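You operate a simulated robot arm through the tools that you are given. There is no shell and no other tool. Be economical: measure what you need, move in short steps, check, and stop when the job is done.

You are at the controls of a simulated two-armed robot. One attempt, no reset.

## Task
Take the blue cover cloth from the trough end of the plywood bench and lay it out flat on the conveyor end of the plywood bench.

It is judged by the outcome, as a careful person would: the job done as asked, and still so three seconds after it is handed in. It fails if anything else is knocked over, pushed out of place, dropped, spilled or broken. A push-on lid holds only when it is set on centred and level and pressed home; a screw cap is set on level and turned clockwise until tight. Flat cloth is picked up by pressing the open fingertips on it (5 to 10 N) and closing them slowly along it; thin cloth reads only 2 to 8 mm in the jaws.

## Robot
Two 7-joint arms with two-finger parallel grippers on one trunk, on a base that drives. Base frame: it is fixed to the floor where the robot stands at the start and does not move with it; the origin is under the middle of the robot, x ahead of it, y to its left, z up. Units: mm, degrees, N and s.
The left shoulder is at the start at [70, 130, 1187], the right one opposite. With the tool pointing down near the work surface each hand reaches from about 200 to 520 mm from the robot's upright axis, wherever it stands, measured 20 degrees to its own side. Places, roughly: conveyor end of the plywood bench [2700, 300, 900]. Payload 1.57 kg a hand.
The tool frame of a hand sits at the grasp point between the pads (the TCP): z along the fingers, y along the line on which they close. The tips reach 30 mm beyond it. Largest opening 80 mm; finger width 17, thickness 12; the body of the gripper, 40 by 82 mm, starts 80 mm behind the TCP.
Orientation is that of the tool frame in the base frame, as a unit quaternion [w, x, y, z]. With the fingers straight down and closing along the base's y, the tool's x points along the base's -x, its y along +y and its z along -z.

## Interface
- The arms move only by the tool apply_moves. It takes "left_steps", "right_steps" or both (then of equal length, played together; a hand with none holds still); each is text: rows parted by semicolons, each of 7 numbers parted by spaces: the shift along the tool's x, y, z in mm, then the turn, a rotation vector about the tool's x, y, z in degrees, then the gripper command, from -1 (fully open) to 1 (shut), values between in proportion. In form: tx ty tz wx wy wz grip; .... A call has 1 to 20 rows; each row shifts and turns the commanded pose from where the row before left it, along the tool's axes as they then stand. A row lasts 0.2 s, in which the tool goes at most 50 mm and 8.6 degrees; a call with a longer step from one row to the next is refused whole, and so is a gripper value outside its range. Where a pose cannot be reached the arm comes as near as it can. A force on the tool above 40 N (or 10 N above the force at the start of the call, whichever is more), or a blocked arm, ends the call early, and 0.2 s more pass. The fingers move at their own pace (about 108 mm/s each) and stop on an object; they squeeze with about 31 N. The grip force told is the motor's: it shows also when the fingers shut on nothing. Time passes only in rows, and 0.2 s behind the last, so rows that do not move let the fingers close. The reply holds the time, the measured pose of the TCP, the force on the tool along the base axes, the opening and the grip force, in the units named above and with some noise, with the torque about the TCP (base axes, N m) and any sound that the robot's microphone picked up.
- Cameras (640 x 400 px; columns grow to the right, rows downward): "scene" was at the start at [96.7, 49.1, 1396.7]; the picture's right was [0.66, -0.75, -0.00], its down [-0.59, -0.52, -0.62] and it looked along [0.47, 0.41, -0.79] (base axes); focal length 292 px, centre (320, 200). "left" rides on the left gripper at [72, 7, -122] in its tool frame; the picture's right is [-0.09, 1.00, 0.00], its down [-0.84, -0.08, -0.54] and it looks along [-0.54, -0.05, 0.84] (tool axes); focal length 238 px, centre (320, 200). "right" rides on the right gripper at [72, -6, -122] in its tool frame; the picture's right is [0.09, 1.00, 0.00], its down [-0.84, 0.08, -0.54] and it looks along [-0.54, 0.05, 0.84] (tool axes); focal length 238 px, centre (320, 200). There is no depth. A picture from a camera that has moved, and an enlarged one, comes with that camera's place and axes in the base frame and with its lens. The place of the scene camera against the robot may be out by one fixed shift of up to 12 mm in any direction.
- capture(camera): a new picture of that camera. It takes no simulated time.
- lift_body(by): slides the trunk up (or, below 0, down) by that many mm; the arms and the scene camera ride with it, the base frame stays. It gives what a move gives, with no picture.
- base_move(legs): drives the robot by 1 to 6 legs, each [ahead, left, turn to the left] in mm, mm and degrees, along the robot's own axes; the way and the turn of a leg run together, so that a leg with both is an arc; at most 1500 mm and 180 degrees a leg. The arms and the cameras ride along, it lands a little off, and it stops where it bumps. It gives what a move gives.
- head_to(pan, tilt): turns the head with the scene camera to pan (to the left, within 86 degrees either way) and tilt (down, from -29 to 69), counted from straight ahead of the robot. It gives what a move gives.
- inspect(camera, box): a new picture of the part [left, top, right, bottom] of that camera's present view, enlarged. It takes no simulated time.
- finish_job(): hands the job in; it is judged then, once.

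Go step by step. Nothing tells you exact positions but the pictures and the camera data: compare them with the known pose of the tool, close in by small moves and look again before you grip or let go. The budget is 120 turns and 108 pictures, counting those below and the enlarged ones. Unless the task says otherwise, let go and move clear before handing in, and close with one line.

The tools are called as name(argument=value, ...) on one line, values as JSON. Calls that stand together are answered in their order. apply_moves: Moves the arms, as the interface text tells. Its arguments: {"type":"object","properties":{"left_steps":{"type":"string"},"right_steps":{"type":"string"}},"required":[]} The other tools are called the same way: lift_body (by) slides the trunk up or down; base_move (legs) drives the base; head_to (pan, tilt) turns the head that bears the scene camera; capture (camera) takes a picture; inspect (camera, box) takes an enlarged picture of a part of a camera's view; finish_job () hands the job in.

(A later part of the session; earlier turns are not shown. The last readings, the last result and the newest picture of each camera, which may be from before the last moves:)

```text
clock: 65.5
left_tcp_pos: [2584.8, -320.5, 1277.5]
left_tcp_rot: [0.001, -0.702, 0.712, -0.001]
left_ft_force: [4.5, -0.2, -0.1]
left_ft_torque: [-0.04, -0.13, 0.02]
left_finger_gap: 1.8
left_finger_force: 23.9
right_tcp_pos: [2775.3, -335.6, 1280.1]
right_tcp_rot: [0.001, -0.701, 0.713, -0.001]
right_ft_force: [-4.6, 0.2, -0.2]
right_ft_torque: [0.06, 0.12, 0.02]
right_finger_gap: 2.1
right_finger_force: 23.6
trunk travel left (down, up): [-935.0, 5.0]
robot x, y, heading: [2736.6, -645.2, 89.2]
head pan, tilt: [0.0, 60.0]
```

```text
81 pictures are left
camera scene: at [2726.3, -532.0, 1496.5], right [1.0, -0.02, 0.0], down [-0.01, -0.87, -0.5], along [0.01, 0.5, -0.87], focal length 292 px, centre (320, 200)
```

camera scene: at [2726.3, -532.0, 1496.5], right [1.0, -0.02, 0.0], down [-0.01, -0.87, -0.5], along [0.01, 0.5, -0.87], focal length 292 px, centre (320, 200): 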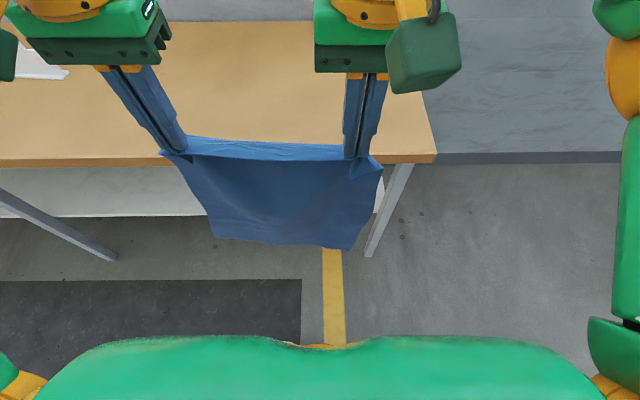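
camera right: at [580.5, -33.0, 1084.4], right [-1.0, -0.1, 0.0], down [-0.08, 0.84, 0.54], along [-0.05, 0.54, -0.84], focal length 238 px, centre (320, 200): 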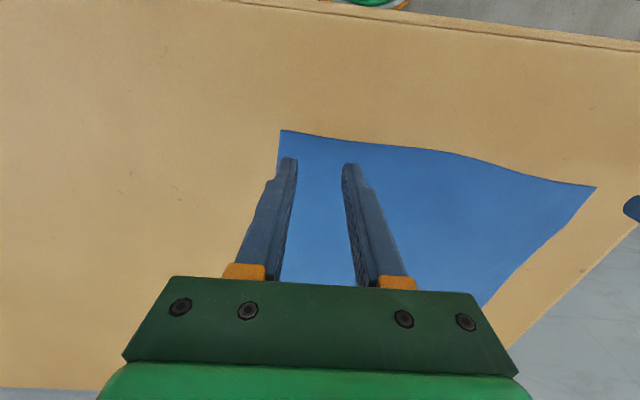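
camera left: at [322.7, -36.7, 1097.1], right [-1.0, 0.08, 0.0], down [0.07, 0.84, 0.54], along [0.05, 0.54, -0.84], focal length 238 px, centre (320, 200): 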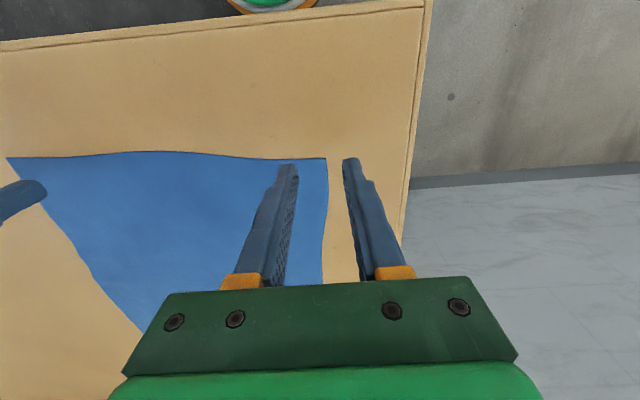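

I'm at the conveyor end: the bench corner is at x≈3034, and the cloth hangs at x≈2585–2775. Laying it needs more forward reach, so I'll test tilting the fingers forward while still clear of the bench.

apply_moves(left_steps="0 0 0 0 -7.5 0 1; 0 0 0 0 -7.5 0 1; 0 0 0 0 -7.5 0 1; 0 0 0 0 -7.5 0 1; 0 0 0 0 -7.5 0 1; 0 0 0 0 -7.5 0 1; 0 0 0 0 0 0 1", right_steps="0 0 0 0 -7.5 0 1; 0 0 0 0 -7.5 0 1; 0 0 0 0 -7.5 0 1; 0 0 0 0 -7.5 0 1; 0 0 0 0 -7.5 0 1; 0 0 0 0 -7.5 0 1; 0 0 0 0 0 0 1")

capture(camera="scene")

```text
clock: 67.1
left_tcp_pos: [2586.3, -317.6, 1280.5]
left_tcp_rot: [0.272, -0.65, 0.656, 0.269]
left_ft_force: [3.9, -0.9, -0.3]
left_ft_torque: [-0.05, -0.04, -0.07]
left_finger_gap: 2.2
left_finger_force: 23.8
left hand out of reach, approached as far as the arm can: row 6
right_tcp_pos: [2776.1, -335.3, 1280.9]
right_tcp_rot: [0.273, -0.648, 0.658, 0.27]
right_ft_force: [-3.0, 0.0, -0.1]
right_ft_torque: [0.02, 0.07, 0.09]
right_finger_gap: 2.0
right_finger_force: 23.9
trunk travel left (down, up): [-935.0, 5.0]
robot x, y, heading: [2735.0, -647.3, 88.9]
head pan, tilt: [0.0, 60.0]
```

```text
80 pictures are left
camera scene: at [2727.8, -531.5, 1496.5], right [1.0, -0.02, 0.0], down [-0.01, -0.87, -0.5], along [0.01, 0.5, -0.87], focal length 292 px, centre (320, 200)
```

scene: 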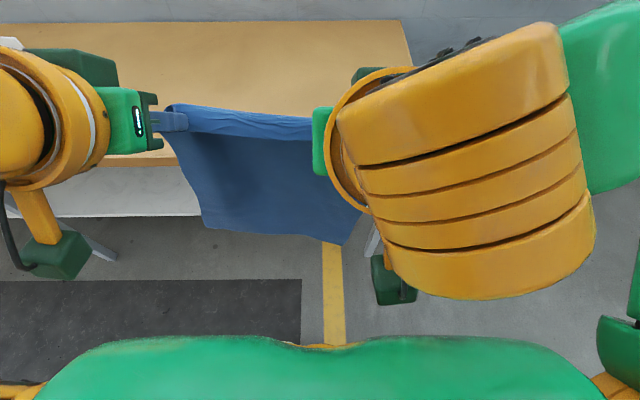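

Tilting 45° works. Now I'll test extending forward.

apply_moves(left_steps="-20 0 20 0 0 0 1; -20 0 20 0 0 0 1; -20 0 20 0 0 0 1; 0 0 0 0 0 0 1", right_steps="-20 0 20 0 0 0 1; -20 0 20 0 0 0 1; -20 0 20 0 0 0 1; 0 0 0 0 0 0 1")

```text
clock: 68.1
left_tcp_pos: [2587.8, -232.6, 1281.5]
left_tcp_rot: [0.274, -0.648, 0.658, 0.269]
left_ft_force: [3.6, -0.6, -0.6]
left_ft_torque: [-0.01, -0.04, -0.08]
left_finger_gap: 2.3
left_finger_force: 23.3
right_tcp_pos: [2778.8, -251.0, 1277.2]
right_tcp_rot: [0.273, -0.648, 0.658, 0.269]
right_ft_force: [-2.8, -0.3, 0.3]
right_ft_torque: [-0.02, 0.05, 0.11]
right_finger_gap: 2.2
right_finger_force: 23.8
trunk travel left (down, up): [-935.0, 5.0]
robot x, y, heading: [2736.8, -648.7, 89.0]
head pan, tilt: [0.0, 60.0]
```

apply_moves(left_steps="-20 0 20 0 0 0 1; -20 0 20 0 0 0 1; -20 0 20 0 0 0 1; 0 0 0 0 0 0 1", right_steps="-20 0 20 0 0 0 1; -20 0 20 0 0 0 1; -20 0 20 0 0 0 1; 0 0 0 0 0 0 1")

```text
clock: 69.1
left_tcp_pos: [2589.5, -146.7, 1280.4]
left_tcp_rot: [0.273, -0.648, 0.657, 0.27]
left_ft_force: [3.5, -0.1, 0.6]
left_ft_torque: [-0.02, -0.07, -0.05]
left_finger_gap: 2.2
left_finger_force: 23.2
right_tcp_pos: [2779.4, -164.2, 1278.0]
right_tcp_rot: [0.274, -0.648, 0.658, 0.268]
right_ft_force: [-3.6, -0.9, 0.1]
right_ft_torque: [-0.02, 0.04, 0.06]
right_finger_gap: 1.8
right_finger_force: 23.3
trunk travel left (down, up): [-935.0, 5.0]
robot x, y, heading: [2733.2, -648.7, 89.0]
head pan, tilt: [0.0, 60.0]
```

apply_moves(left_steps="-14 0 -14 0 0 0 1; -10 0 -10 0 0 0 1; 0 0 0 0 0 0 1", right_steps="-14 0 -14 0 0 0 1; -10 0 -10 0 0 0 1; 0 0 0 0 0 0 1")

apply_moves(left_steps="-15 0 15 0 0 0 1; -15 0 15 0 0 0 1; 0 0 0 0 0 0 1", right_steps="-15 0 15 0 0 0 1; -15 0 15 0 0 0 1; 0 0 0 0 0 0 1")

```text
clock: 69.9
left_tcp_pos: [2589.1, -147.8, 1313.6]
left_tcp_rot: [0.272, -0.649, 0.658, 0.269]
left_ft_force: [3.1, -1.1, 0.7]
left_ft_torque: [-0.01, -0.08, -0.05]
left_finger_gap: 2.3
left_finger_force: 23.7
right_tcp_pos: [2780.4, -165.7, 1314.0]
right_tcp_rot: [0.273, -0.648, 0.658, 0.269]
right_ft_force: [-2.9, 0.1, 0.1]
right_ft_torque: [-0.01, 0.06, 0.07]
right_finger_gap: 2.0
right_finger_force: 23.6
trunk travel left (down, up): [-935.0, 5.0]
robot x, y, heading: [2736.0, -647.1, 89.0]
head pan, tilt: [0.0, 60.0]
```

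```text
clock: 70.7
left_tcp_pos: [2589.4, -117.2, 1315.1]
left_tcp_rot: [0.273, -0.649, 0.658, 0.269]
left_ft_force: [2.1, -0.2, 0.1]
left_ft_torque: [0.02, -0.07, -0.04]
left_finger_gap: 2.2
left_finger_force: 23.8
left hand out of reach, approached as far as the arm can: row 2
right_tcp_pos: [2780.3, -125.6, 1314.9]
right_tcp_rot: [0.273, -0.648, 0.658, 0.268]
right_ft_force: [-3.1, 0.9, -0.1]
right_ft_torque: [0.01, 0.01, 0.09]
right_finger_gap: 1.9
right_finger_force: 23.0
trunk travel left (down, up): [-935.0, 5.0]
robot x, y, heading: [2737.9, -648.4, 89.1]
head pan, tilt: [0.0, 60.0]
```

The reach limit is about 530 mm ahead at this height with 45° of tilt. I'll tilt the fingers further toward horizontal to gain more.

apply_moves(left_steps="0 0 0 0 -7 0 1; 0 0 0 0 -7 0 1; 0 0 0 0 -7 0 1; 0 0 0 0 0 0 1", right_steps="-6 0 6 0 -7 0 1; 0 0 0 0 -7 0 1; 0 0 0 0 -7 0 1; 0 0 0 0 0 0 1")

capture(camera="scene")

```text
clock: 71.7
left_tcp_pos: [2589.6, -115.4, 1315.9]
left_tcp_rot: [0.389, -0.588, 0.597, 0.383]
left_ft_force: [3.1, 0.4, -1.2]
left_ft_torque: [-0.01, -0.04, -0.1]
left_finger_gap: 1.9
left_finger_force: 24.0
right_tcp_pos: [2780.8, -115.3, 1312.4]
right_tcp_rot: [0.388, -0.589, 0.597, 0.383]
right_ft_force: [-3.0, 0.4, 0.3]
right_ft_torque: [-0.01, 0.01, 0.14]
right_finger_gap: 2.3
right_finger_force: 22.8
trunk travel left (down, up): [-935.0, 5.0]
robot x, y, heading: [2737.9, -650.3, 89.0]
head pan, tilt: [0.0, 60.0]
```

```text
79 pictures are left
camera scene: at [2727.6, -531.3, 1496.4], right [1.0, -0.02, 0.0], down [-0.01, -0.87, -0.5], along [0.01, 0.5, -0.87], focal length 292 px, centre (320, 200)
```

scene: 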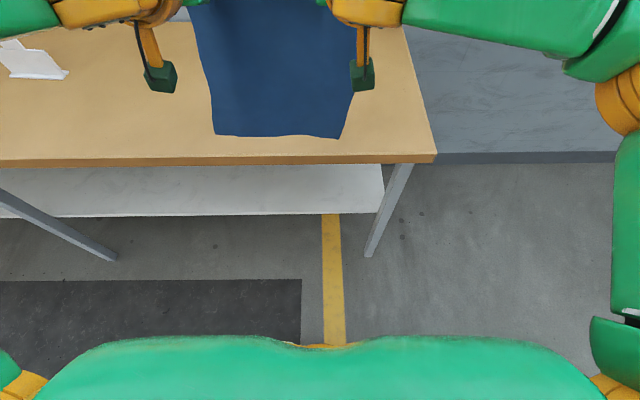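

apply_moves(left_steps="-12 0 27 0 0 0 1; -12 0 27 0 0 0 1; -12 0 27 0 0 0 1; 0 0 0 0 0 0 1", right_steps="-12 0 27 0 0 0 1; -12 0 27 0 0 0 1; -12 0 27 0 0 0 1; 0 0 0 0 0 0 1")

```text
clock: 72.7
left_tcp_pos: [2582.2, -41.8, 1313.3]
left_tcp_rot: [0.391, -0.586, 0.598, 0.381]
left_ft_force: [18.8, 1.7, 0.0]
left_ft_torque: [0.02, -0.31, -0.5]
left_finger_gap: 2.3
left_finger_force: 23.6
left hand out of reach, approached as far as the arm can: row 3
right_tcp_pos: [2779.8, -25.9, 1315.0]
right_tcp_rot: [0.387, -0.59, 0.596, 0.383]
right_ft_force: [-19.5, -2.4, -0.4]
right_ft_torque: [-0.09, 0.21, 0.6]
right_finger_gap: 2.2
right_finger_force: 24.6
trunk travel left (down, up): [-935.0, 5.0]
robot x, y, heading: [2740.1, -647.3, 89.0]
head pan, tilt: [0.0, 60.0]
```

That gives about 630 mm from axis to pinch. I'll ease the tension and drive ahead so the cloth hangs over the bench.

apply_moves(left_steps="2 0 -4 0 0 0 1; 2 0 -4 0 0 0 1; 0 0 0 0 0 0 1", right_steps="4 4 -10 0 0 0 1; 4 4 -10 0 0 0 1; 0 0 0 0 0 0 1")

base_move(legs=[[250, 0, 1]])

head_to(pan=0, tilt=40)

capture(camera="scene")

```text
clock: 73.5
left_tcp_pos: [2578.7, -50.4, 1311.8]
left_tcp_rot: [0.388, -0.589, 0.596, 0.383]
left_ft_force: [11.1, 1.2, 0.1]
left_ft_torque: [0.0, -0.16, -0.29]
left_finger_gap: 2.2
left_finger_force: 23.3
right_tcp_pos: [2773.4, -47.8, 1314.9]
right_tcp_rot: [0.388, -0.588, 0.598, 0.381]
right_ft_force: [-10.0, -0.6, -0.9]
right_ft_torque: [-0.01, 0.1, 0.29]
right_finger_gap: 1.8
right_finger_force: 23.5
trunk travel left (down, up): [-935.0, 5.0]
robot x, y, heading: [2732.9, -647.9, 89.1]
head pan, tilt: [0.0, 60.0]
```

```text
clock: 75.3
left_tcp_pos: [2572.2, 191.4, 1316.3]
left_tcp_rot: [-0.386, 0.593, -0.591, -0.387]
left_ft_force: [8.4, 0.0, -0.2]
left_ft_torque: [-0.02, -0.09, -0.24]
left_finger_gap: 2.2
left_finger_force: 23.7
right_tcp_pos: [2766.8, 198.8, 1317.5]
right_tcp_rot: [0.386, -0.592, 0.593, 0.385]
right_ft_force: [-7.8, -1.0, -0.5]
right_ft_torque: [-0.03, 0.04, 0.22]
right_finger_gap: 2.2
right_finger_force: 23.5
trunk travel left (down, up): [-935.0, 5.0]
robot x, y, heading: [2736.3, -402.9, 90.0]
head pan, tilt: [0.0, 60.0]
```

```text
clock: 76.2
left_tcp_pos: [2572.4, 196.2, 1312.3]
left_tcp_rot: [0.385, -0.593, 0.593, 0.385]
left_ft_force: [6.6, 0.8, -0.2]
left_ft_torque: [0.0, -0.1, -0.18]
left_finger_gap: 2.0
left_finger_force: 23.4
right_tcp_pos: [2768.0, 202.8, 1314.0]
right_tcp_rot: [-0.385, 0.594, -0.592, -0.386]
right_ft_force: [-7.2, -0.9, -0.3]
right_ft_torque: [-0.02, 0.06, 0.19]
right_finger_gap: 2.0
right_finger_force: 23.7
trunk travel left (down, up): [-935.0, 5.0]
robot x, y, heading: [2738.1, -398.1, 89.7]
head pan, tilt: [0.0, 40.0]
```

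```text
78 pictures are left
camera scene: at [2728.3, -264.1, 1523.1], right [1.0, 0.0, 0.0], down [0.0, -0.64, -0.77], along [0.0, 0.77, -0.64], focal length 292 px, centre (320, 200)
```

scene: 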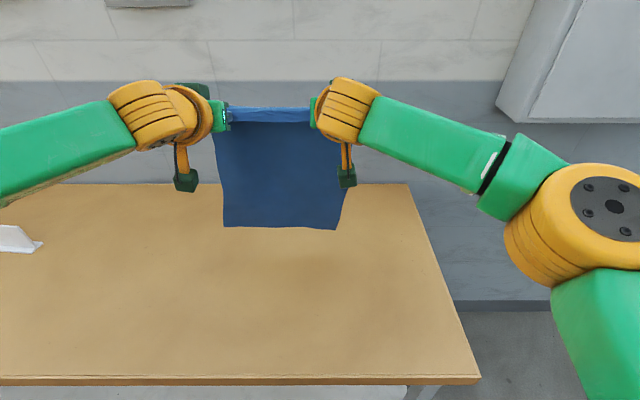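

The cloth hangs over the empty conveyor end with nothing nearby. I'll advance the last ~110 mm.

base_move(legs=[[113, 0, 0.3]])

capture(camera="scene")

```text
clock: 77.4
left_tcp_pos: [2568.7, 303.4, 1317.2]
left_tcp_rot: [-0.386, 0.593, -0.59, -0.388]
left_ft_force: [7.7, 1.3, 0.2]
left_ft_torque: [-0.01, -0.07, -0.22]
left_finger_gap: 1.9
left_finger_force: 24.0
right_tcp_pos: [2763.4, 311.4, 1318.5]
right_tcp_rot: [-0.385, 0.594, -0.59, -0.388]
right_ft_force: [-7.0, -0.5, 0.3]
right_ft_torque: [0.0, 0.08, 0.18]
right_finger_gap: 2.0
right_finger_force: 23.9
trunk travel left (down, up): [-935.0, 5.0]
robot x, y, heading: [2740.7, -286.2, 90.3]
head pan, tilt: [0.0, 40.0]
```

```text
77 pictures are left
camera scene: at [2727.3, -157.8, 1524.0], right [1.0, 0.01, 0.0], down [0.0, -0.64, -0.77], along [0.0, 0.77, -0.64], focal length 292 px, centre (320, 200)
```

scene: 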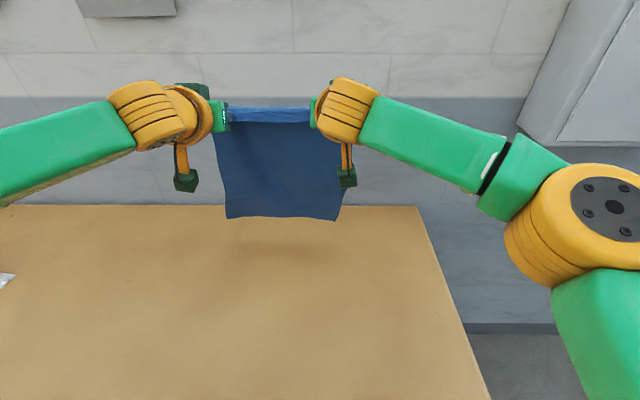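

The cloth's free edge hangs about 50 mm above the bench at y≈335. I'll lower the trunk until it just touches, then check.

lift_body(by=-45)

capture(camera="scene")

capture(camera="left")

```text
clock: 78.3
left_tcp_pos: [2568.9, 310.4, 1267.4]
left_tcp_rot: [-0.384, 0.595, -0.59, -0.387]
left_ft_force: [6.5, 0.0, 1.2]
left_ft_torque: [-0.03, -0.11, -0.18]
left_finger_gap: 2.3
left_finger_force: 23.6
right_tcp_pos: [2762.9, 317.5, 1268.9]
right_tcp_rot: [-0.383, 0.595, -0.591, -0.386]
right_ft_force: [-7.4, -1.0, -0.5]
right_ft_torque: [-0.03, 0.02, 0.19]
right_finger_gap: 2.1
right_finger_force: 23.4
trunk travel left (down, up): [-890.0, 50.0]
robot x, y, heading: [2739.3, -279.4, 90.4]
head pan, tilt: [0.0, 40.0]
```

```text
76 pictures are left
camera scene: at [2727.1, -148.1, 1478.0], right [1.0, 0.01, 0.0], down [0.0, -0.64, -0.77], along [0.0, 0.77, -0.64], focal length 292 px, centre (320, 200)
```

scene: 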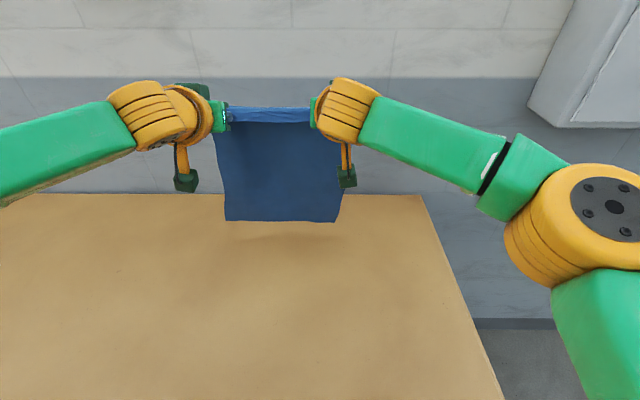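

```text
75 pictures are left
camera left: at [2561.8, 169.5, 1252.9], right [-1.0, 0.03, 0.08], down [0.08, -0.15, 0.98], along [0.04, 0.99, 0.15], focal length 238 px, centre (320, 200)
```

left: 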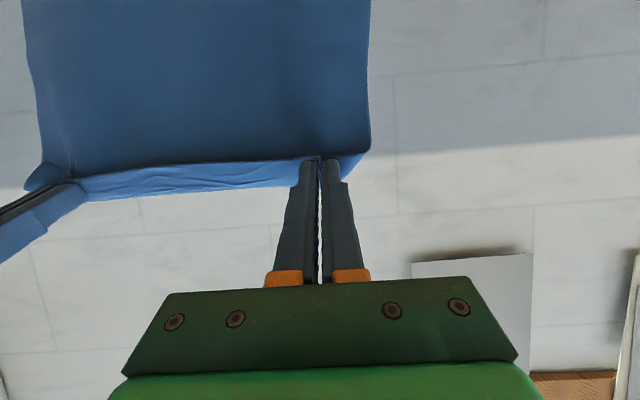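

The free edge still appears 60–80 mm above the bench, since the cloth leaves the tilted tips forward. I'll lower a bit more.

lift_body(by=-50)

capture(camera="scene")

```text
clock: 79.2
left_tcp_pos: [2568.2, 310.2, 1218.1]
left_tcp_rot: [-0.384, 0.595, -0.591, -0.386]
left_ft_force: [6.6, 0.3, 0.0]
left_ft_torque: [-0.02, -0.11, -0.18]
left_finger_gap: 2.2
left_finger_force: 23.5
right_tcp_pos: [2762.3, 316.2, 1220.0]
right_tcp_rot: [-0.384, 0.595, -0.591, -0.386]
right_ft_force: [-7.4, -0.6, -0.3]
right_ft_torque: [-0.03, 0.03, 0.23]
right_finger_gap: 2.2
right_finger_force: 23.8
trunk travel left (down, up): [-840.0, 100.0]
robot x, y, heading: [2741.1, -285.2, 90.0]
head pan, tilt: [0.0, 40.0]
```

```text
74 pictures are left
camera scene: at [2727.1, -150.0, 1428.2], right [1.0, 0.01, 0.0], down [0.0, -0.64, -0.77], along [0.0, 0.77, -0.64], focal length 292 px, centre (320, 200)
```

scene: 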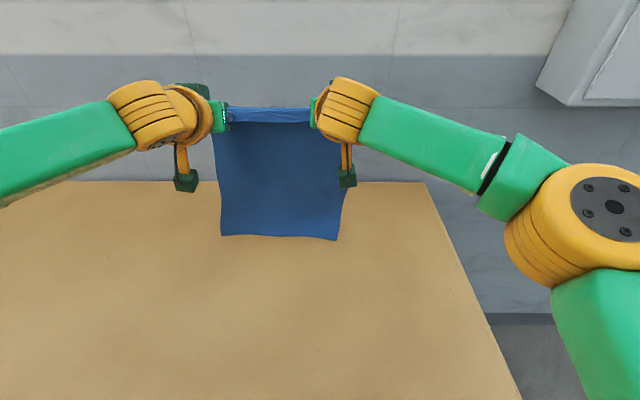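

The free edge has just touched down at about y≈340. Now I'll draw the hands back toward the robot so the cloth slopes.

apply_moves(left_steps="8 0 -18 0 0 0 1; 8 0 -18 0 0 0 1; 8 0 -18 0 0 0 1; 8 0 -18 0 0 0 1; 8 0 -18 0 0 0 1; 0 0 0 0 0 0 1", right_steps="8 0 -18 0 0 0 1; 8 0 -18 0 0 0 1; 8 0 -18 0 0 0 1; 8 0 -18 0 0 0 1; 8 0 -18 0 0 0 1; 0 0 0 0 0 0 1")

capture(camera="scene")

```text
clock: 80.6
left_tcp_pos: [2567.5, 211.9, 1219.4]
left_tcp_rot: [-0.385, 0.595, -0.591, -0.385]
left_ft_force: [10.6, 0.6, 0.1]
left_ft_torque: [0.01, -0.15, -0.29]
left_finger_gap: 2.2
left_finger_force: 23.8
right_tcp_pos: [2763.6, 219.3, 1221.1]
right_tcp_rot: [-0.384, 0.595, -0.591, -0.386]
right_ft_force: [-10.7, -0.7, -1.2]
right_ft_torque: [-0.05, 0.08, 0.37]
right_finger_gap: 1.7
right_finger_force: 23.4
trunk travel left (down, up): [-840.0, 100.0]
robot x, y, heading: [2739.1, -282.8, 90.4]
head pan, tilt: [0.0, 40.0]
```

```text
73 pictures are left
camera scene: at [2726.9, -149.1, 1428.2], right [1.0, 0.01, 0.0], down [0.0, -0.64, -0.77], along [0.0, 0.77, -0.64], focal length 292 px, centre (320, 200)
```

scene: 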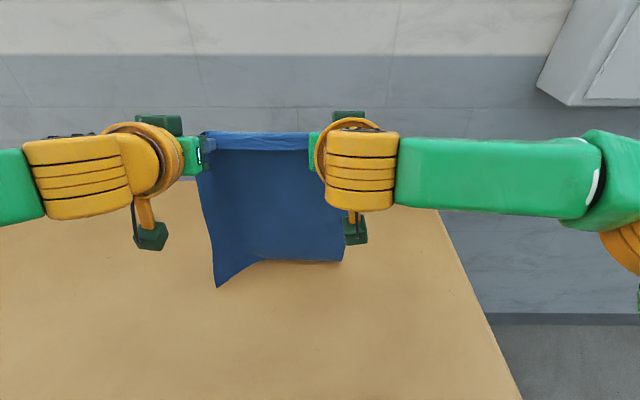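

A corner curled toward the robot, so I'll lift the cloth clear, go forward again and lay it with one combined backward-and-down sweep.

lift_body(by=75)

apply_moves(left_steps="-8 0 18 0 0 0 1; -8 0 18 0 0 0 1; -8 0 18 0 0 0 1; -8 0 18 0 0 0 1; -8 0 18 0 0 0 1; 0 0 0 0 0 0 1; 0 0 0 0 0 0 1; 0 0 0 0 0 0 1; 0 0 0 0 0 0 1; 0 0 0 0 0 0 1", right_steps="-8 0 18 0 0 0 1; -8 0 18 0 0 0 1; -8 0 18 0 0 0 1; -8 0 18 0 0 0 1; -8 0 18 0 0 0 1; 0 0 0 0 0 0 1; 0 0 0 0 0 0 1; 0 0 0 0 0 0 1; 0 0 0 0 0 0 1; 0 0 0 0 0 0 1")

capture(camera="scene")

```text
clock: 81.7
left_tcp_pos: [2568.7, 210.2, 1294.6]
left_tcp_rot: [-0.385, 0.594, -0.591, -0.386]
left_ft_force: [10.3, 1.7, 0.4]
left_ft_torque: [-0.01, -0.18, -0.3]
left_finger_gap: 2.0
left_finger_force: 23.9
right_tcp_pos: [2764.9, 218.6, 1295.7]
right_tcp_rot: [-0.383, 0.595, -0.591, -0.387]
right_ft_force: [-10.5, -0.6, -0.5]
right_ft_torque: [0.0, 0.11, 0.32]
right_finger_gap: 2.2
right_finger_force: 23.2
trunk travel left (down, up): [-915.0, 25.0]
robot x, y, heading: [2741.0, -284.4, 90.2]
head pan, tilt: [0.0, 40.0]
```

```text
clock: 83.9
left_tcp_pos: [2566.7, 309.8, 1294.7]
left_tcp_rot: [-0.385, 0.595, -0.59, -0.387]
left_ft_force: [9.7, 0.3, 0.3]
left_ft_torque: [-0.04, -0.11, -0.26]
left_finger_gap: 2.2
left_finger_force: 23.2
right_tcp_pos: [2762.9, 317.0, 1296.2]
right_tcp_rot: [-0.384, 0.595, -0.591, -0.386]
right_ft_force: [-7.9, -0.6, -0.8]
right_ft_torque: [0.0, 0.05, 0.28]
right_finger_gap: 2.0
right_finger_force: 23.7
trunk travel left (down, up): [-915.0, 25.0]
robot x, y, heading: [2738.1, -285.7, 90.2]
head pan, tilt: [0.0, 40.0]
```

```text
72 pictures are left
camera scene: at [2727.2, -150.1, 1503.3], right [1.0, 0.01, 0.0], down [0.0, -0.64, -0.77], along [0.0, 0.77, -0.64], focal length 292 px, centre (320, 200)
```

scene: 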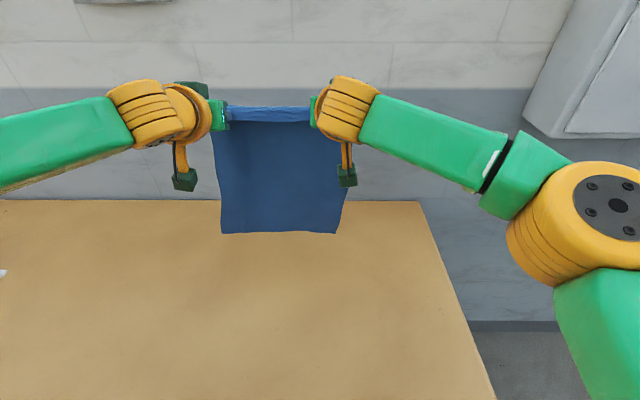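

That earlier pose was in fact hanging nearly free, not landed. I'll lower by trunk to just above contact, then make the combined sweep.

lift_body(by=-75)

apply_moves(left_steps="17.8 0 -3 0 0 0 1; 17.8 0 -3 0 0 0 1; 17.9 0 -20.5 0 0 0 1; 17.9 0 -20.5 0 0 0 1; 17.9 0 -20.5 0 0 0 1; 17.9 0 -20.5 0 0 0 1; 18.3 0 -11.6 0 0 0 1; 18.3 0 -11.6 0 0 0 1; 0 0 0 0 0 0 1", right_steps="17.8 0 -3 0 0 0 1; 17.8 0 -3 0 0 0 1; 17.9 0 -20.5 0 0 0 1; 17.9 0 -20.5 0 0 0 1; 17.9 0 -20.5 0 0 0 1; 17.9 0 -20.5 0 0 0 1; 18.3 0 -11.6 0 0 0 1; 18.3 0 -11.6 0 0 0 1; 0 0 0 0 0 0 1")

capture(camera="scene")

```text
clock: 85.0
left_tcp_pos: [2568.1, 308.4, 1220.4]
left_tcp_rot: [-0.384, 0.595, -0.59, -0.387]
left_ft_force: [9.5, 0.0, 0.4]
left_ft_torque: [0.0, -0.14, -0.21]
left_finger_gap: 2.1
left_finger_force: 23.6
right_tcp_pos: [2762.6, 316.3, 1221.5]
right_tcp_rot: [-0.384, 0.595, -0.591, -0.387]
right_ft_force: [-8.1, -0.1, -0.8]
right_ft_torque: [-0.02, 0.11, 0.26]
right_finger_gap: 1.8
right_finger_force: 23.5
trunk travel left (down, up): [-840.0, 100.0]
robot x, y, heading: [2737.0, -286.9, 90.4]
head pan, tilt: [0.0, 40.0]
```

```text
clock: 87.0
left_tcp_pos: [2569.8, 152.3, 1133.8]
left_tcp_rot: [-0.386, 0.594, -0.591, -0.386]
left_ft_force: [6.6, 0.2, 0.3]
left_ft_torque: [-0.03, -0.08, -0.2]
left_finger_gap: 2.1
left_finger_force: 23.4
right_tcp_pos: [2764.8, 155.3, 1136.7]
right_tcp_rot: [-0.384, 0.595, -0.59, -0.387]
right_ft_force: [-7.1, -0.7, -0.8]
right_ft_torque: [-0.03, 0.03, 0.25]
right_finger_gap: 1.9
right_finger_force: 23.5
trunk travel left (down, up): [-840.0, 100.0]
robot x, y, heading: [2738.1, -285.9, 90.3]
head pan, tilt: [0.0, 40.0]
```

```text
71 pictures are left
camera scene: at [2727.1, -149.6, 1428.2], right [1.0, 0.01, 0.0], down [0.0, -0.64, -0.77], along [0.0, 0.77, -0.64], focal length 292 px, centre (320, 200)
```

scene: 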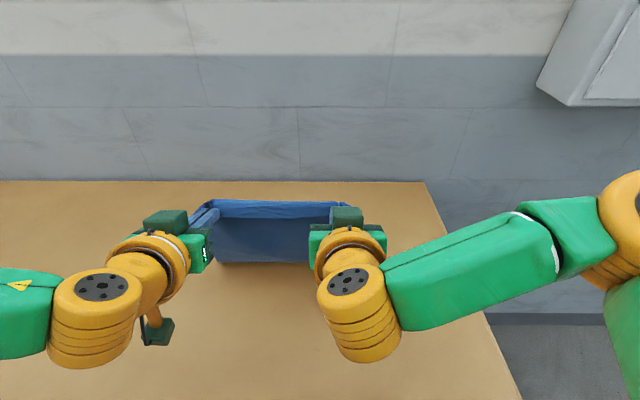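

The free edge seems to lie forward behind the sloping part, with nothing folded toward me. I'll keep drawing back and down.

apply_moves(left_steps="18.9 0 -17.8 0 0 0 1; 18.9 0 -17.8 0 0 0 1; 18.9 0 -17.8 0 0 0 1; 0 0 0 0 0 0 1", right_steps="18.9 0 -17.8 0 0 0 1; 18.9 0 -17.8 0 0 0 1; 18.9 0 -17.8 0 0 0 1; 0 0 0 0 0 0 1")

capture(camera="scene")

capture(camera="left")

```text
clock: 88.0
left_tcp_pos: [2580.4, 147.1, 1103.4]
left_tcp_rot: [-0.384, 0.595, -0.591, -0.386]
left_ft_force: [13.4, -5.1, 0.4]
left_ft_torque: [-0.08, -0.14, -0.38]
left_finger_gap: 2.1
left_finger_force: 24.1
left hand out of reach, approached as far as the arm can: row 1, 2, 3
right_tcp_pos: [2767.1, 85.3, 1104.2]
right_tcp_rot: [-0.384, 0.594, -0.592, -0.386]
right_ft_force: [-11.7, 4.5, -0.5]
right_ft_torque: [0.07, 0.1, 0.32]
right_finger_gap: 2.0
right_finger_force: 23.6
trunk travel left (down, up): [-840.0, 100.0]
robot x, y, heading: [2736.5, -284.4, 90.2]
head pan, tilt: [0.0, 40.0]
```

```text
70 pictures are left
camera scene: at [2727.2, -149.8, 1428.3], right [1.0, 0.01, 0.0], down [0.0, -0.64, -0.77], along [0.0, 0.77, -0.64], focal length 292 px, centre (320, 200)
```

scene: 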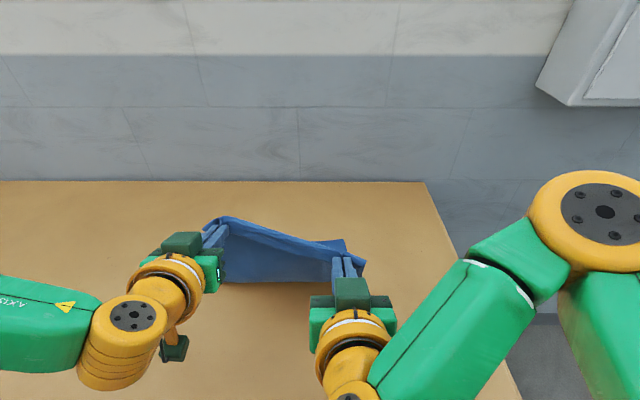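

```text
69 pictures are left
camera left: at [2572.7, 6.4, 1088.7], right [-1.0, 0.03, 0.08], down [0.08, -0.15, 0.98], along [0.04, 0.99, 0.15], focal length 238 px, centre (320, 200)
```

left: 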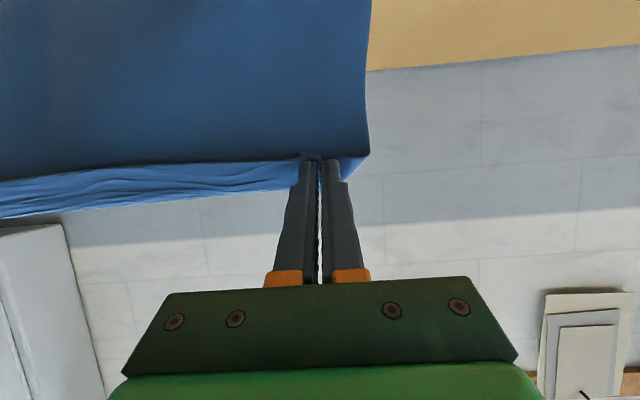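

The left arm hit a limit while retreating, so I'll re-align the right hand with it and use the base to back away instead.

apply_moves(right_steps="-8 2 18 0 0 0 1; -8 0 18 0 0 0 1; -8 0 18 0 0 0 1; 0 0 0 0 0 0 1")

base_move(legs=[[-90, 0, 0]])

capture(camera="scene")

```text
clock: 89.0
left_tcp_pos: [2579.3, 146.8, 1103.1]
left_tcp_rot: [-0.384, 0.595, -0.591, -0.386]
left_ft_force: [-0.3, 0.1, 0.3]
left_ft_torque: [-0.03, 0.03, -0.03]
left_finger_gap: 2.2
left_finger_force: 23.2
right_tcp_pos: [2761.8, 143.1, 1106.5]
right_tcp_rot: [-0.384, 0.595, -0.591, -0.386]
right_ft_force: [0.4, -0.3, -0.1]
right_ft_torque: [-0.04, -0.02, 0.01]
right_finger_gap: 2.2
right_finger_force: 24.0
trunk travel left (down, up): [-840.0, 100.0]
robot x, y, heading: [2735.8, -284.5, 90.2]
head pan, tilt: [0.0, 40.0]
```

```text
clock: 90.1
left_tcp_pos: [2579.7, 65.3, 1101.2]
left_tcp_rot: [-0.383, 0.596, -0.593, -0.384]
left_ft_force: [0.3, -1.0, -0.3]
left_ft_torque: [-0.01, 0.02, -0.03]
left_finger_gap: 2.0
left_finger_force: 23.9
right_tcp_pos: [2763.2, 59.0, 1104.1]
right_tcp_rot: [-0.383, 0.595, -0.593, -0.385]
right_ft_force: [0.0, 0.2, 0.0]
right_ft_torque: [-0.03, -0.02, 0.0]
right_finger_gap: 2.1
right_finger_force: 23.5
trunk travel left (down, up): [-840.0, 100.0]
robot x, y, heading: [2742.5, -372.1, 90.3]
head pan, tilt: [0.0, 40.0]
```

```text
68 pictures are left
camera scene: at [2727.8, -232.2, 1427.6], right [1.0, 0.0, 0.0], down [0.0, -0.65, -0.76], along [0.0, 0.76, -0.65], focal length 292 px, centre (320, 200)
```

scene: 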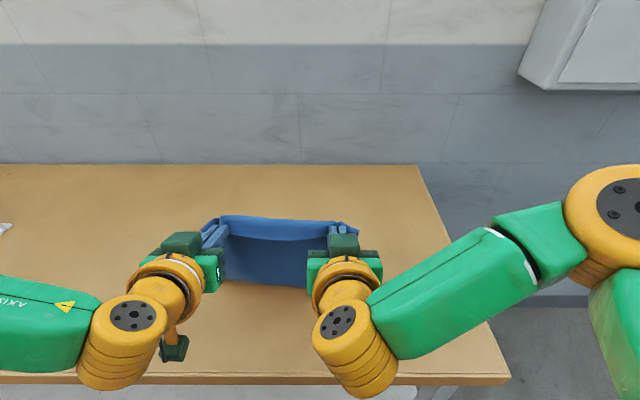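

The free edge slid back to around y≈260, so finishing now would overhang the bench. I'll lift off and redo it, lowering further straight down at full forward reach before retreating.

apply_moves(left_steps="-26.7 0 15.6 0 0 0 1; -26.7 0 15.6 0 0 0 1; -26.7 0 15.6 0 0 0 1; -26.7 0 15.6 0 0 0 1; -26.7 0 15.6 0 0 0 1; -26.7 0 15.6 0 0 0 1; 0 0 0 0 0 0 1", right_steps="-26.7 0 15.6 0 0 0 1; -26.7 0 15.6 0 0 0 1; -26.7 0 15.6 0 0 0 1; -26.7 0 15.6 0 0 0 1; -26.7 0 15.6 0 0 0 1; -26.7 0 15.6 0 0 0 1; 0 0 0 0 0 0 1")

lift_body(by=98)

base_move(legs=[[86, 0, 0]])

capture(camera="scene")

```text
clock: 91.7
left_tcp_pos: [2579.3, 212.4, 1213.9]
left_tcp_rot: [-0.384, 0.595, -0.591, -0.386]
left_ft_force: [-0.5, -0.4, -0.5]
left_ft_torque: [0.0, 0.01, -0.01]
left_finger_gap: 2.0
left_finger_force: 23.3
right_tcp_pos: [2763.6, 205.3, 1218.5]
right_tcp_rot: [-0.384, 0.595, -0.592, -0.386]
right_ft_force: [-0.1, 0.1, -0.5]
right_ft_torque: [0.02, 0.0, 0.01]
right_finger_gap: 1.9
right_finger_force: 23.7
trunk travel left (down, up): [-840.0, 100.0]
robot x, y, heading: [2741.8, -373.9, 90.3]
head pan, tilt: [0.0, 40.0]
```

```text
clock: 93.0
left_tcp_pos: [2580.1, 212.4, 1312.1]
left_tcp_rot: [-0.385, 0.594, -0.592, -0.386]
left_ft_force: [-0.4, 0.0, -0.4]
left_ft_torque: [0.01, 0.02, 0.0]
left_finger_gap: 2.1
left_finger_force: 23.7
right_tcp_pos: [2765.1, 205.7, 1315.9]
right_tcp_rot: [-0.384, 0.594, -0.592, -0.385]
right_ft_force: [0.0, -0.2, 0.4]
right_ft_torque: [0.0, 0.01, 0.01]
right_finger_gap: 2.1
right_finger_force: 23.1
trunk travel left (down, up): [-938.0, 2.0]
robot x, y, heading: [2739.6, -373.3, 90.0]
head pan, tilt: [0.0, 40.0]
```

```text
clock: 94.1
left_tcp_pos: [2579.5, 288.0, 1317.2]
left_tcp_rot: [-0.387, 0.593, -0.59, -0.389]
left_ft_force: [0.2, -0.6, 0.2]
left_ft_torque: [-0.01, 0.02, -0.03]
left_finger_gap: 1.8
left_finger_force: 24.4
right_tcp_pos: [2764.2, 280.3, 1320.1]
right_tcp_rot: [-0.387, 0.592, -0.59, -0.389]
right_ft_force: [-0.2, 0.2, -0.3]
right_ft_torque: [0.0, -0.05, 0.0]
right_finger_gap: 1.8
right_finger_force: 23.2
trunk travel left (down, up): [-938.0, 2.0]
robot x, y, heading: [2735.6, -287.0, 90.0]
head pan, tilt: [0.0, 40.0]
```

```text
67 pictures are left
camera scene: at [2727.7, -164.8, 1527.4], right [1.0, 0.0, 0.0], down [0.0, -0.64, -0.77], along [0.0, 0.77, -0.64], focal length 292 px, centre (320, 200)
```

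scene: 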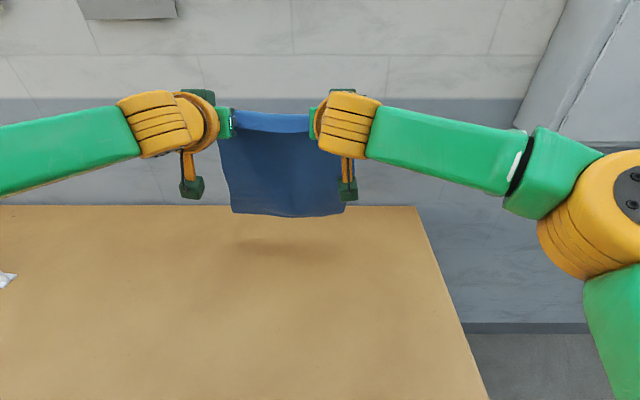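

I'll lower the arms themselves relative to the shoulder, where they should reach further, and then extend forward.

apply_moves(left_steps="22.9 0 10.2 0 0 0 1; 22.9 0 10.2 0 0 0 1; 22.9 0 10.2 0 0 0 1; -8 0 18 0 0 0 1; -8 0 18 0 0 0 1; 0 0 0 0 0 0 1", right_steps="22.9 0 10.2 0 0 0 1; 22.9 0 10.2 0 0 0 1; 22.9 0 10.2 0 0 0 1; -12 -2 25 0 0 0 1; -8 -2 18 0 0 0 1; 0 0 0 0 0 0 1")

apply_moves(left_steps="-8 0 18 0 0 0 1; -8 0 18 0 0 0 1; 0 0 0 0 0 0 1", right_steps="-8 0 18 0 0 0 1; -8 0 18 0 0 0 1; 0 0 0 0 0 0 1")

```text
clock: 95.5
left_tcp_pos: [2567.6, 315.0, 1240.8]
left_tcp_rot: [-0.386, 0.593, -0.592, -0.386]
left_ft_force: [15.5, 1.7, 0.3]
left_ft_torque: [0.03, -0.23, -0.44]
left_finger_gap: 2.0
left_finger_force: 23.3
left hand out of reach, approached as far as the arm can: row 4, 5
right_tcp_pos: [2764.9, 335.9, 1240.2]
right_tcp_rot: [-0.383, 0.595, -0.591, -0.388]
right_ft_force: [-15.4, -2.0, -0.7]
right_ft_torque: [-0.05, 0.16, 0.51]
right_finger_gap: 2.2
right_finger_force: 23.7
trunk travel left (down, up): [-938.0, 2.0]
robot x, y, heading: [2738.7, -290.5, 89.8]
head pan, tilt: [0.0, 40.0]
```

```text
clock: 96.4
left_tcp_pos: [2557.5, 327.5, 1248.8]
left_tcp_rot: [0.39, -0.59, 0.596, 0.381]
left_ft_force: [22.4, 5.1, -0.2]
left_ft_torque: [0.02, -0.32, -0.57]
left_finger_gap: 2.2
left_finger_force: 23.9
left hand out of reach, approached as far as the arm can: row 1, 2
right_tcp_pos: [2758.4, 364.3, 1239.6]
right_tcp_rot: [-0.377, 0.601, -0.586, -0.392]
right_ft_force: [-21.3, -4.6, 0.8]
right_ft_torque: [-0.04, 0.24, 0.7]
right_finger_gap: 2.0
right_finger_force: 24.1
right hand out of reach, approached as far as the arm can: row 2
trunk travel left (down, up): [-938.0, 2.0]
robot x, y, heading: [2737.3, -287.7, 90.4]
head pan, tilt: [0.0, 40.0]
stopped in row 3 (right hand): the force on the tool passed its limit at 40 N (the readings are from after the stop); the commanded pose is now the measured one
```

Both arms are at full reach. I'll bring the right hand back in line with the left to relax the tension.

apply_moves(left_steps="6 -4 -4 0 0 0 1; 2 -3 -4 0 0 0 1; 0 0 0 0 0 0 1; 0 0 0 0 0 0 1", right_steps="8 4 -18 0 0 0 1; 8 2 -18 0 0 0 1; 0 0 0 0 0 0 1; 0 0 0 0 0 0 1")

capture(camera="scene")

```text
clock: 97.4
left_tcp_pos: [2560.0, 319.0, 1243.7]
left_tcp_rot: [0.388, -0.592, 0.594, 0.383]
left_ft_force: [9.5, 0.7, -0.3]
left_ft_torque: [-0.01, -0.12, -0.28]
left_finger_gap: 2.1
left_finger_force: 23.3
right_tcp_pos: [2755.4, 326.3, 1238.9]
right_tcp_rot: [-0.381, 0.598, -0.587, -0.39]
right_ft_force: [-9.8, -1.1, -0.1]
right_ft_torque: [-0.01, 0.12, 0.26]
right_finger_gap: 1.8
right_finger_force: 23.6
trunk travel left (down, up): [-938.0, 2.0]
robot x, y, heading: [2736.6, -288.4, 90.2]
head pan, tilt: [0.0, 40.0]
```

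```text
66 pictures are left
camera scene: at [2726.9, -152.0, 1526.1], right [1.0, 0.0, 0.0], down [0.0, -0.64, -0.77], along [0.0, 0.77, -0.64], focal length 292 px, centre (320, 200)
```

scene: 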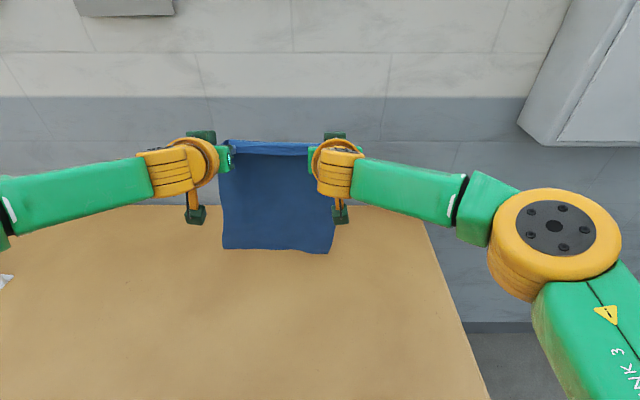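

The bottom edge is about 30 mm above the bench at y≈350. I'll lower straight by trunk and watch which way the edge goes.

lift_body(by=-65)

capture(camera="scene")

```text
clock: 98.4
left_tcp_pos: [2559.8, 318.8, 1179.7]
left_tcp_rot: [0.388, -0.592, 0.594, 0.383]
left_ft_force: [8.6, 0.6, 0.5]
left_ft_torque: [0.0, -0.13, -0.19]
left_finger_gap: 2.0
left_finger_force: 23.3
right_tcp_pos: [2755.9, 324.0, 1174.6]
right_tcp_rot: [-0.381, 0.598, -0.588, -0.39]
right_ft_force: [-8.6, -0.7, -0.1]
right_ft_torque: [-0.04, 0.09, 0.28]
right_finger_gap: 2.2
right_finger_force: 23.5
trunk travel left (down, up): [-873.0, 67.0]
robot x, y, heading: [2741.2, -285.6, 90.3]
head pan, tilt: [0.0, 40.0]
```

```text
65 pictures are left
camera scene: at [2727.6, -153.2, 1461.2], right [1.0, 0.0, 0.0], down [0.0, -0.64, -0.77], along [0.0, 0.77, -0.64], focal length 292 px, centre (320, 200)
```

scene: 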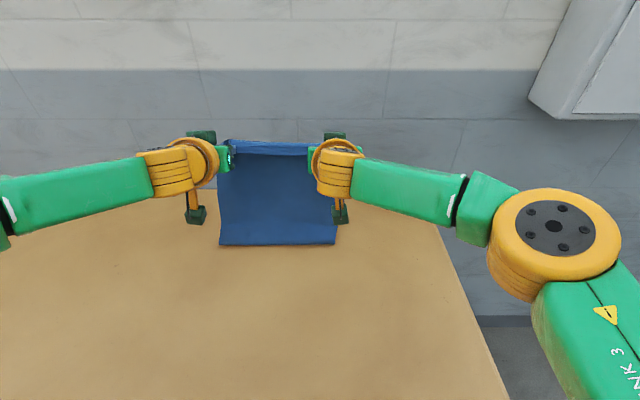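

The free end has curled toward me. I'll raise until the edge is just touching and make a quicker backward-and-down sweep so it stays forward.

lift_body(by=42)

apply_moves(left_steps="0 0 0 0 0 0 1; 0 0 0 0 0 0 1; 0 0 0 0 0 0 1; 0 0 0 0 0 0 1; 0 0 0 0 0 0 1; 0 0 0 0 0 0 1")

capture(camera="scene")

```text
clock: 99.3
left_tcp_pos: [2560.6, 318.3, 1221.5]
left_tcp_rot: [0.388, -0.592, 0.594, 0.383]
left_ft_force: [7.8, -0.2, -0.6]
left_ft_torque: [-0.01, -0.12, -0.23]
left_finger_gap: 2.1
left_finger_force: 23.6
right_tcp_pos: [2756.4, 325.4, 1216.1]
right_tcp_rot: [-0.38, 0.598, -0.588, -0.39]
right_ft_force: [-8.3, -0.2, 0.3]
right_ft_torque: [-0.01, 0.1, 0.28]
right_finger_gap: 1.9
right_finger_force: 23.4
trunk travel left (down, up): [-915.0, 25.0]
robot x, y, heading: [2741.1, -286.1, 90.0]
head pan, tilt: [0.0, 40.0]
```

```text
clock: 100.7
left_tcp_pos: [2559.9, 318.9, 1222.8]
left_tcp_rot: [0.387, -0.592, 0.594, 0.383]
left_ft_force: [8.5, 0.3, -0.5]
left_ft_torque: [0.03, -0.11, -0.27]
left_finger_gap: 1.8
left_finger_force: 23.2
right_tcp_pos: [2757.1, 325.9, 1216.1]
right_tcp_rot: [-0.381, 0.598, -0.588, -0.39]
right_ft_force: [-8.3, -0.8, 0.0]
right_ft_torque: [0.02, 0.06, 0.28]
right_finger_gap: 2.0
right_finger_force: 23.4
trunk travel left (down, up): [-915.0, 25.0]
robot x, y, heading: [2738.4, -289.5, 90.3]
head pan, tilt: [0.0, 40.0]
```

```text
64 pictures are left
camera scene: at [2727.5, -152.8, 1503.2], right [1.0, 0.0, 0.0], down [0.0, -0.64, -0.77], along [0.0, 0.77, -0.64], focal length 292 px, centre (320, 200)
```

scene: 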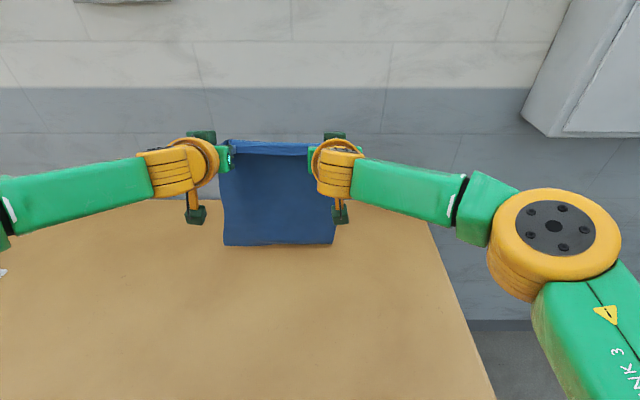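

The edge is now just at the bench, near y≈375, hanging straight. Sweep now.

apply_moves(left_steps="36.6 0 -33 0 0 0 1; 36.6 0 -33 0 0 0 1; 39.1 0 -26.4 0 0 0 1; 30.5 0 -19.3 0 0 0 1; 0 0 0 0 0 0 1", right_steps="36.6 0 -33 0 0 0 1; 36.6 0 -33 0 0 0 1; 39.1 0 -26.4 0 0 0 1; 30.5 0 -19.3 0 0 0 1; 0 0 0 0 0 0 1")

capture(camera="scene")

```text
clock: 101.9
left_tcp_pos: [2561.3, 156.8, 1135.9]
left_tcp_rot: [0.388, -0.591, 0.594, 0.383]
left_ft_force: [14.4, 1.0, -0.6]
left_ft_torque: [0.03, -0.16, -0.37]
left_finger_gap: 2.0
left_finger_force: 24.1
right_tcp_pos: [2760.1, 164.5, 1133.1]
right_tcp_rot: [-0.38, 0.598, -0.587, -0.391]
right_ft_force: [-13.6, 0.0, 0.3]
right_ft_torque: [0.0, 0.11, 0.39]
right_finger_gap: 2.3
right_finger_force: 24.6
trunk travel left (down, up): [-915.0, 25.0]
robot x, y, heading: [2739.5, -285.6, 90.0]
head pan, tilt: [0.0, 40.0]
```

```text
63 pictures are left
camera scene: at [2727.6, -153.2, 1503.3], right [1.0, 0.0, 0.0], down [0.0, -0.64, -0.77], along [0.0, 0.77, -0.64], focal length 292 px, centre (320, 200)
```

scene: 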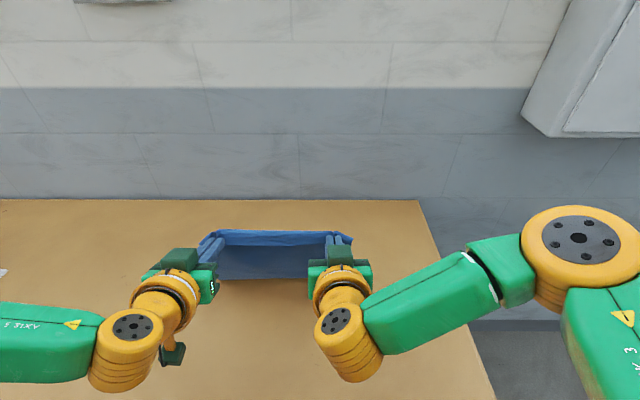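

The free edge now lies forward, at about y≈370. I'll untilt to 45° in place, then continue back and down with the arms.

apply_moves(left_steps="0 0 0 0 7 0 1; 0 0 0 0 7 0 1; 0 0 0 0 7 0 1; 0 0 0 0 0 0 1", right_steps="0 2 0 0 7 0 1; 0 2 0 0 7 0 1; 0 2 0 0 7 0 1; 0 0 0 0 0 0 1")

apply_moves(left_steps="29 0 0 0 0 0 1; 29 0 0 0 0 0 1; 0 0 0 0 0 0 1", right_steps="29 0 -1 0 0 0 1; 29 0 0 0 0 0 1; 0 0 0 0 0 0 1")

capture(camera="scene")

```text
clock: 102.9
left_tcp_pos: [2561.0, 159.0, 1136.1]
left_tcp_rot: [0.272, -0.652, 0.654, 0.269]
left_ft_force: [5.4, 0.8, 0.3]
left_ft_torque: [-0.01, -0.13, -0.08]
left_finger_gap: 2.0
left_finger_force: 23.7
right_tcp_pos: [2753.8, 165.4, 1130.8]
right_tcp_rot: [-0.267, 0.659, -0.647, -0.273]
right_ft_force: [-5.3, -0.6, -0.7]
right_ft_torque: [-0.02, 0.11, 0.15]
right_finger_gap: 1.9
right_finger_force: 23.5
trunk travel left (down, up): [-915.0, 25.0]
robot x, y, heading: [2738.5, -286.5, 90.0]
head pan, tilt: [0.0, 40.0]
```

```text
clock: 103.7
left_tcp_pos: [2560.6, 115.3, 1094.1]
left_tcp_rot: [0.273, -0.652, 0.655, 0.268]
left_ft_force: [6.3, 0.8, -0.4]
left_ft_torque: [-0.03, -0.18, -0.15]
left_finger_gap: 2.0
left_finger_force: 23.9
right_tcp_pos: [2754.7, 124.2, 1089.2]
right_tcp_rot: [-0.267, 0.659, -0.647, -0.275]
right_ft_force: [-6.8, -0.9, -0.7]
right_ft_torque: [0.02, 0.12, 0.16]
right_finger_gap: 2.2
right_finger_force: 23.6
trunk travel left (down, up): [-915.0, 25.0]
robot x, y, heading: [2737.9, -285.3, 90.6]
head pan, tilt: [0.0, 40.0]
```

```text
62 pictures are left
camera scene: at [2727.5, -152.8, 1503.2], right [1.0, 0.0, 0.0], down [0.0, -0.64, -0.77], along [0.0, 0.77, -0.64], focal length 292 px, centre (320, 200)
```

scene: 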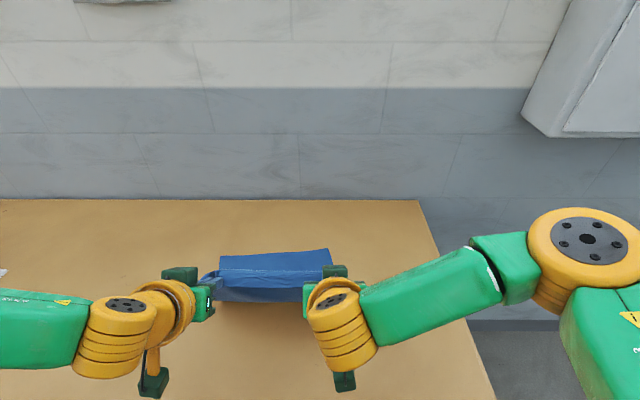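

The free edge is visible now at y≈350, flat on the bench. I'll keep going back and down.

apply_moves(left_steps="29 0 1 0 0 0 1; 29 0 1 0 0 0 1; 29 0 1 0 0 0 1; 0 0 0 0 0 0 1", right_steps="29 0 -1 0 0 0 1; 29 0 0 0 0 0 1; 29 0 0 0 0 0 1; 0 0 0 0 0 0 1")

capture(camera="scene")

```text
clock: 104.7
left_tcp_pos: [2561.5, 69.8, 1025.5]
left_tcp_rot: [0.273, -0.652, 0.654, 0.269]
left_ft_force: [6.4, 0.4, 0.6]
left_ft_torque: [0.01, -0.14, -0.12]
left_finger_gap: 2.1
left_finger_force: 23.4
left hand out of reach, approached as far as the arm can: row 2, 3
right_tcp_pos: [2755.4, 57.1, 1030.6]
right_tcp_rot: [-0.268, 0.658, -0.648, -0.273]
right_ft_force: [-6.1, 0.5, -0.9]
right_ft_torque: [-0.03, 0.14, 0.13]
right_finger_gap: 2.0
right_finger_force: 23.5
trunk travel left (down, up): [-915.0, 25.0]
robot x, y, heading: [2739.1, -290.1, 90.4]
head pan, tilt: [0.0, 40.0]
```

```text
61 pictures are left
camera scene: at [2727.7, -153.1, 1503.3], right [1.0, 0.0, 0.0], down [0.0, -0.64, -0.77], along [0.0, 0.77, -0.64], focal length 292 px, centre (320, 200)
```

scene: 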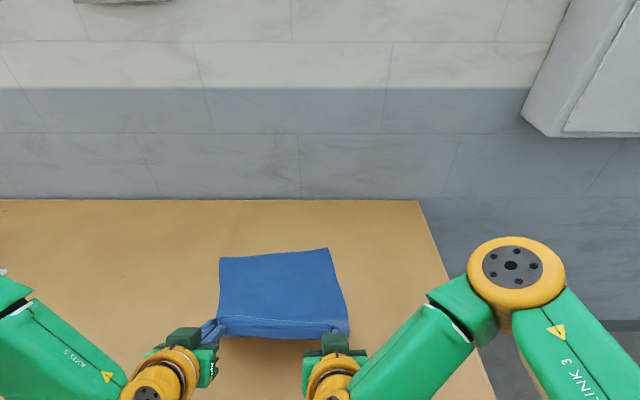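

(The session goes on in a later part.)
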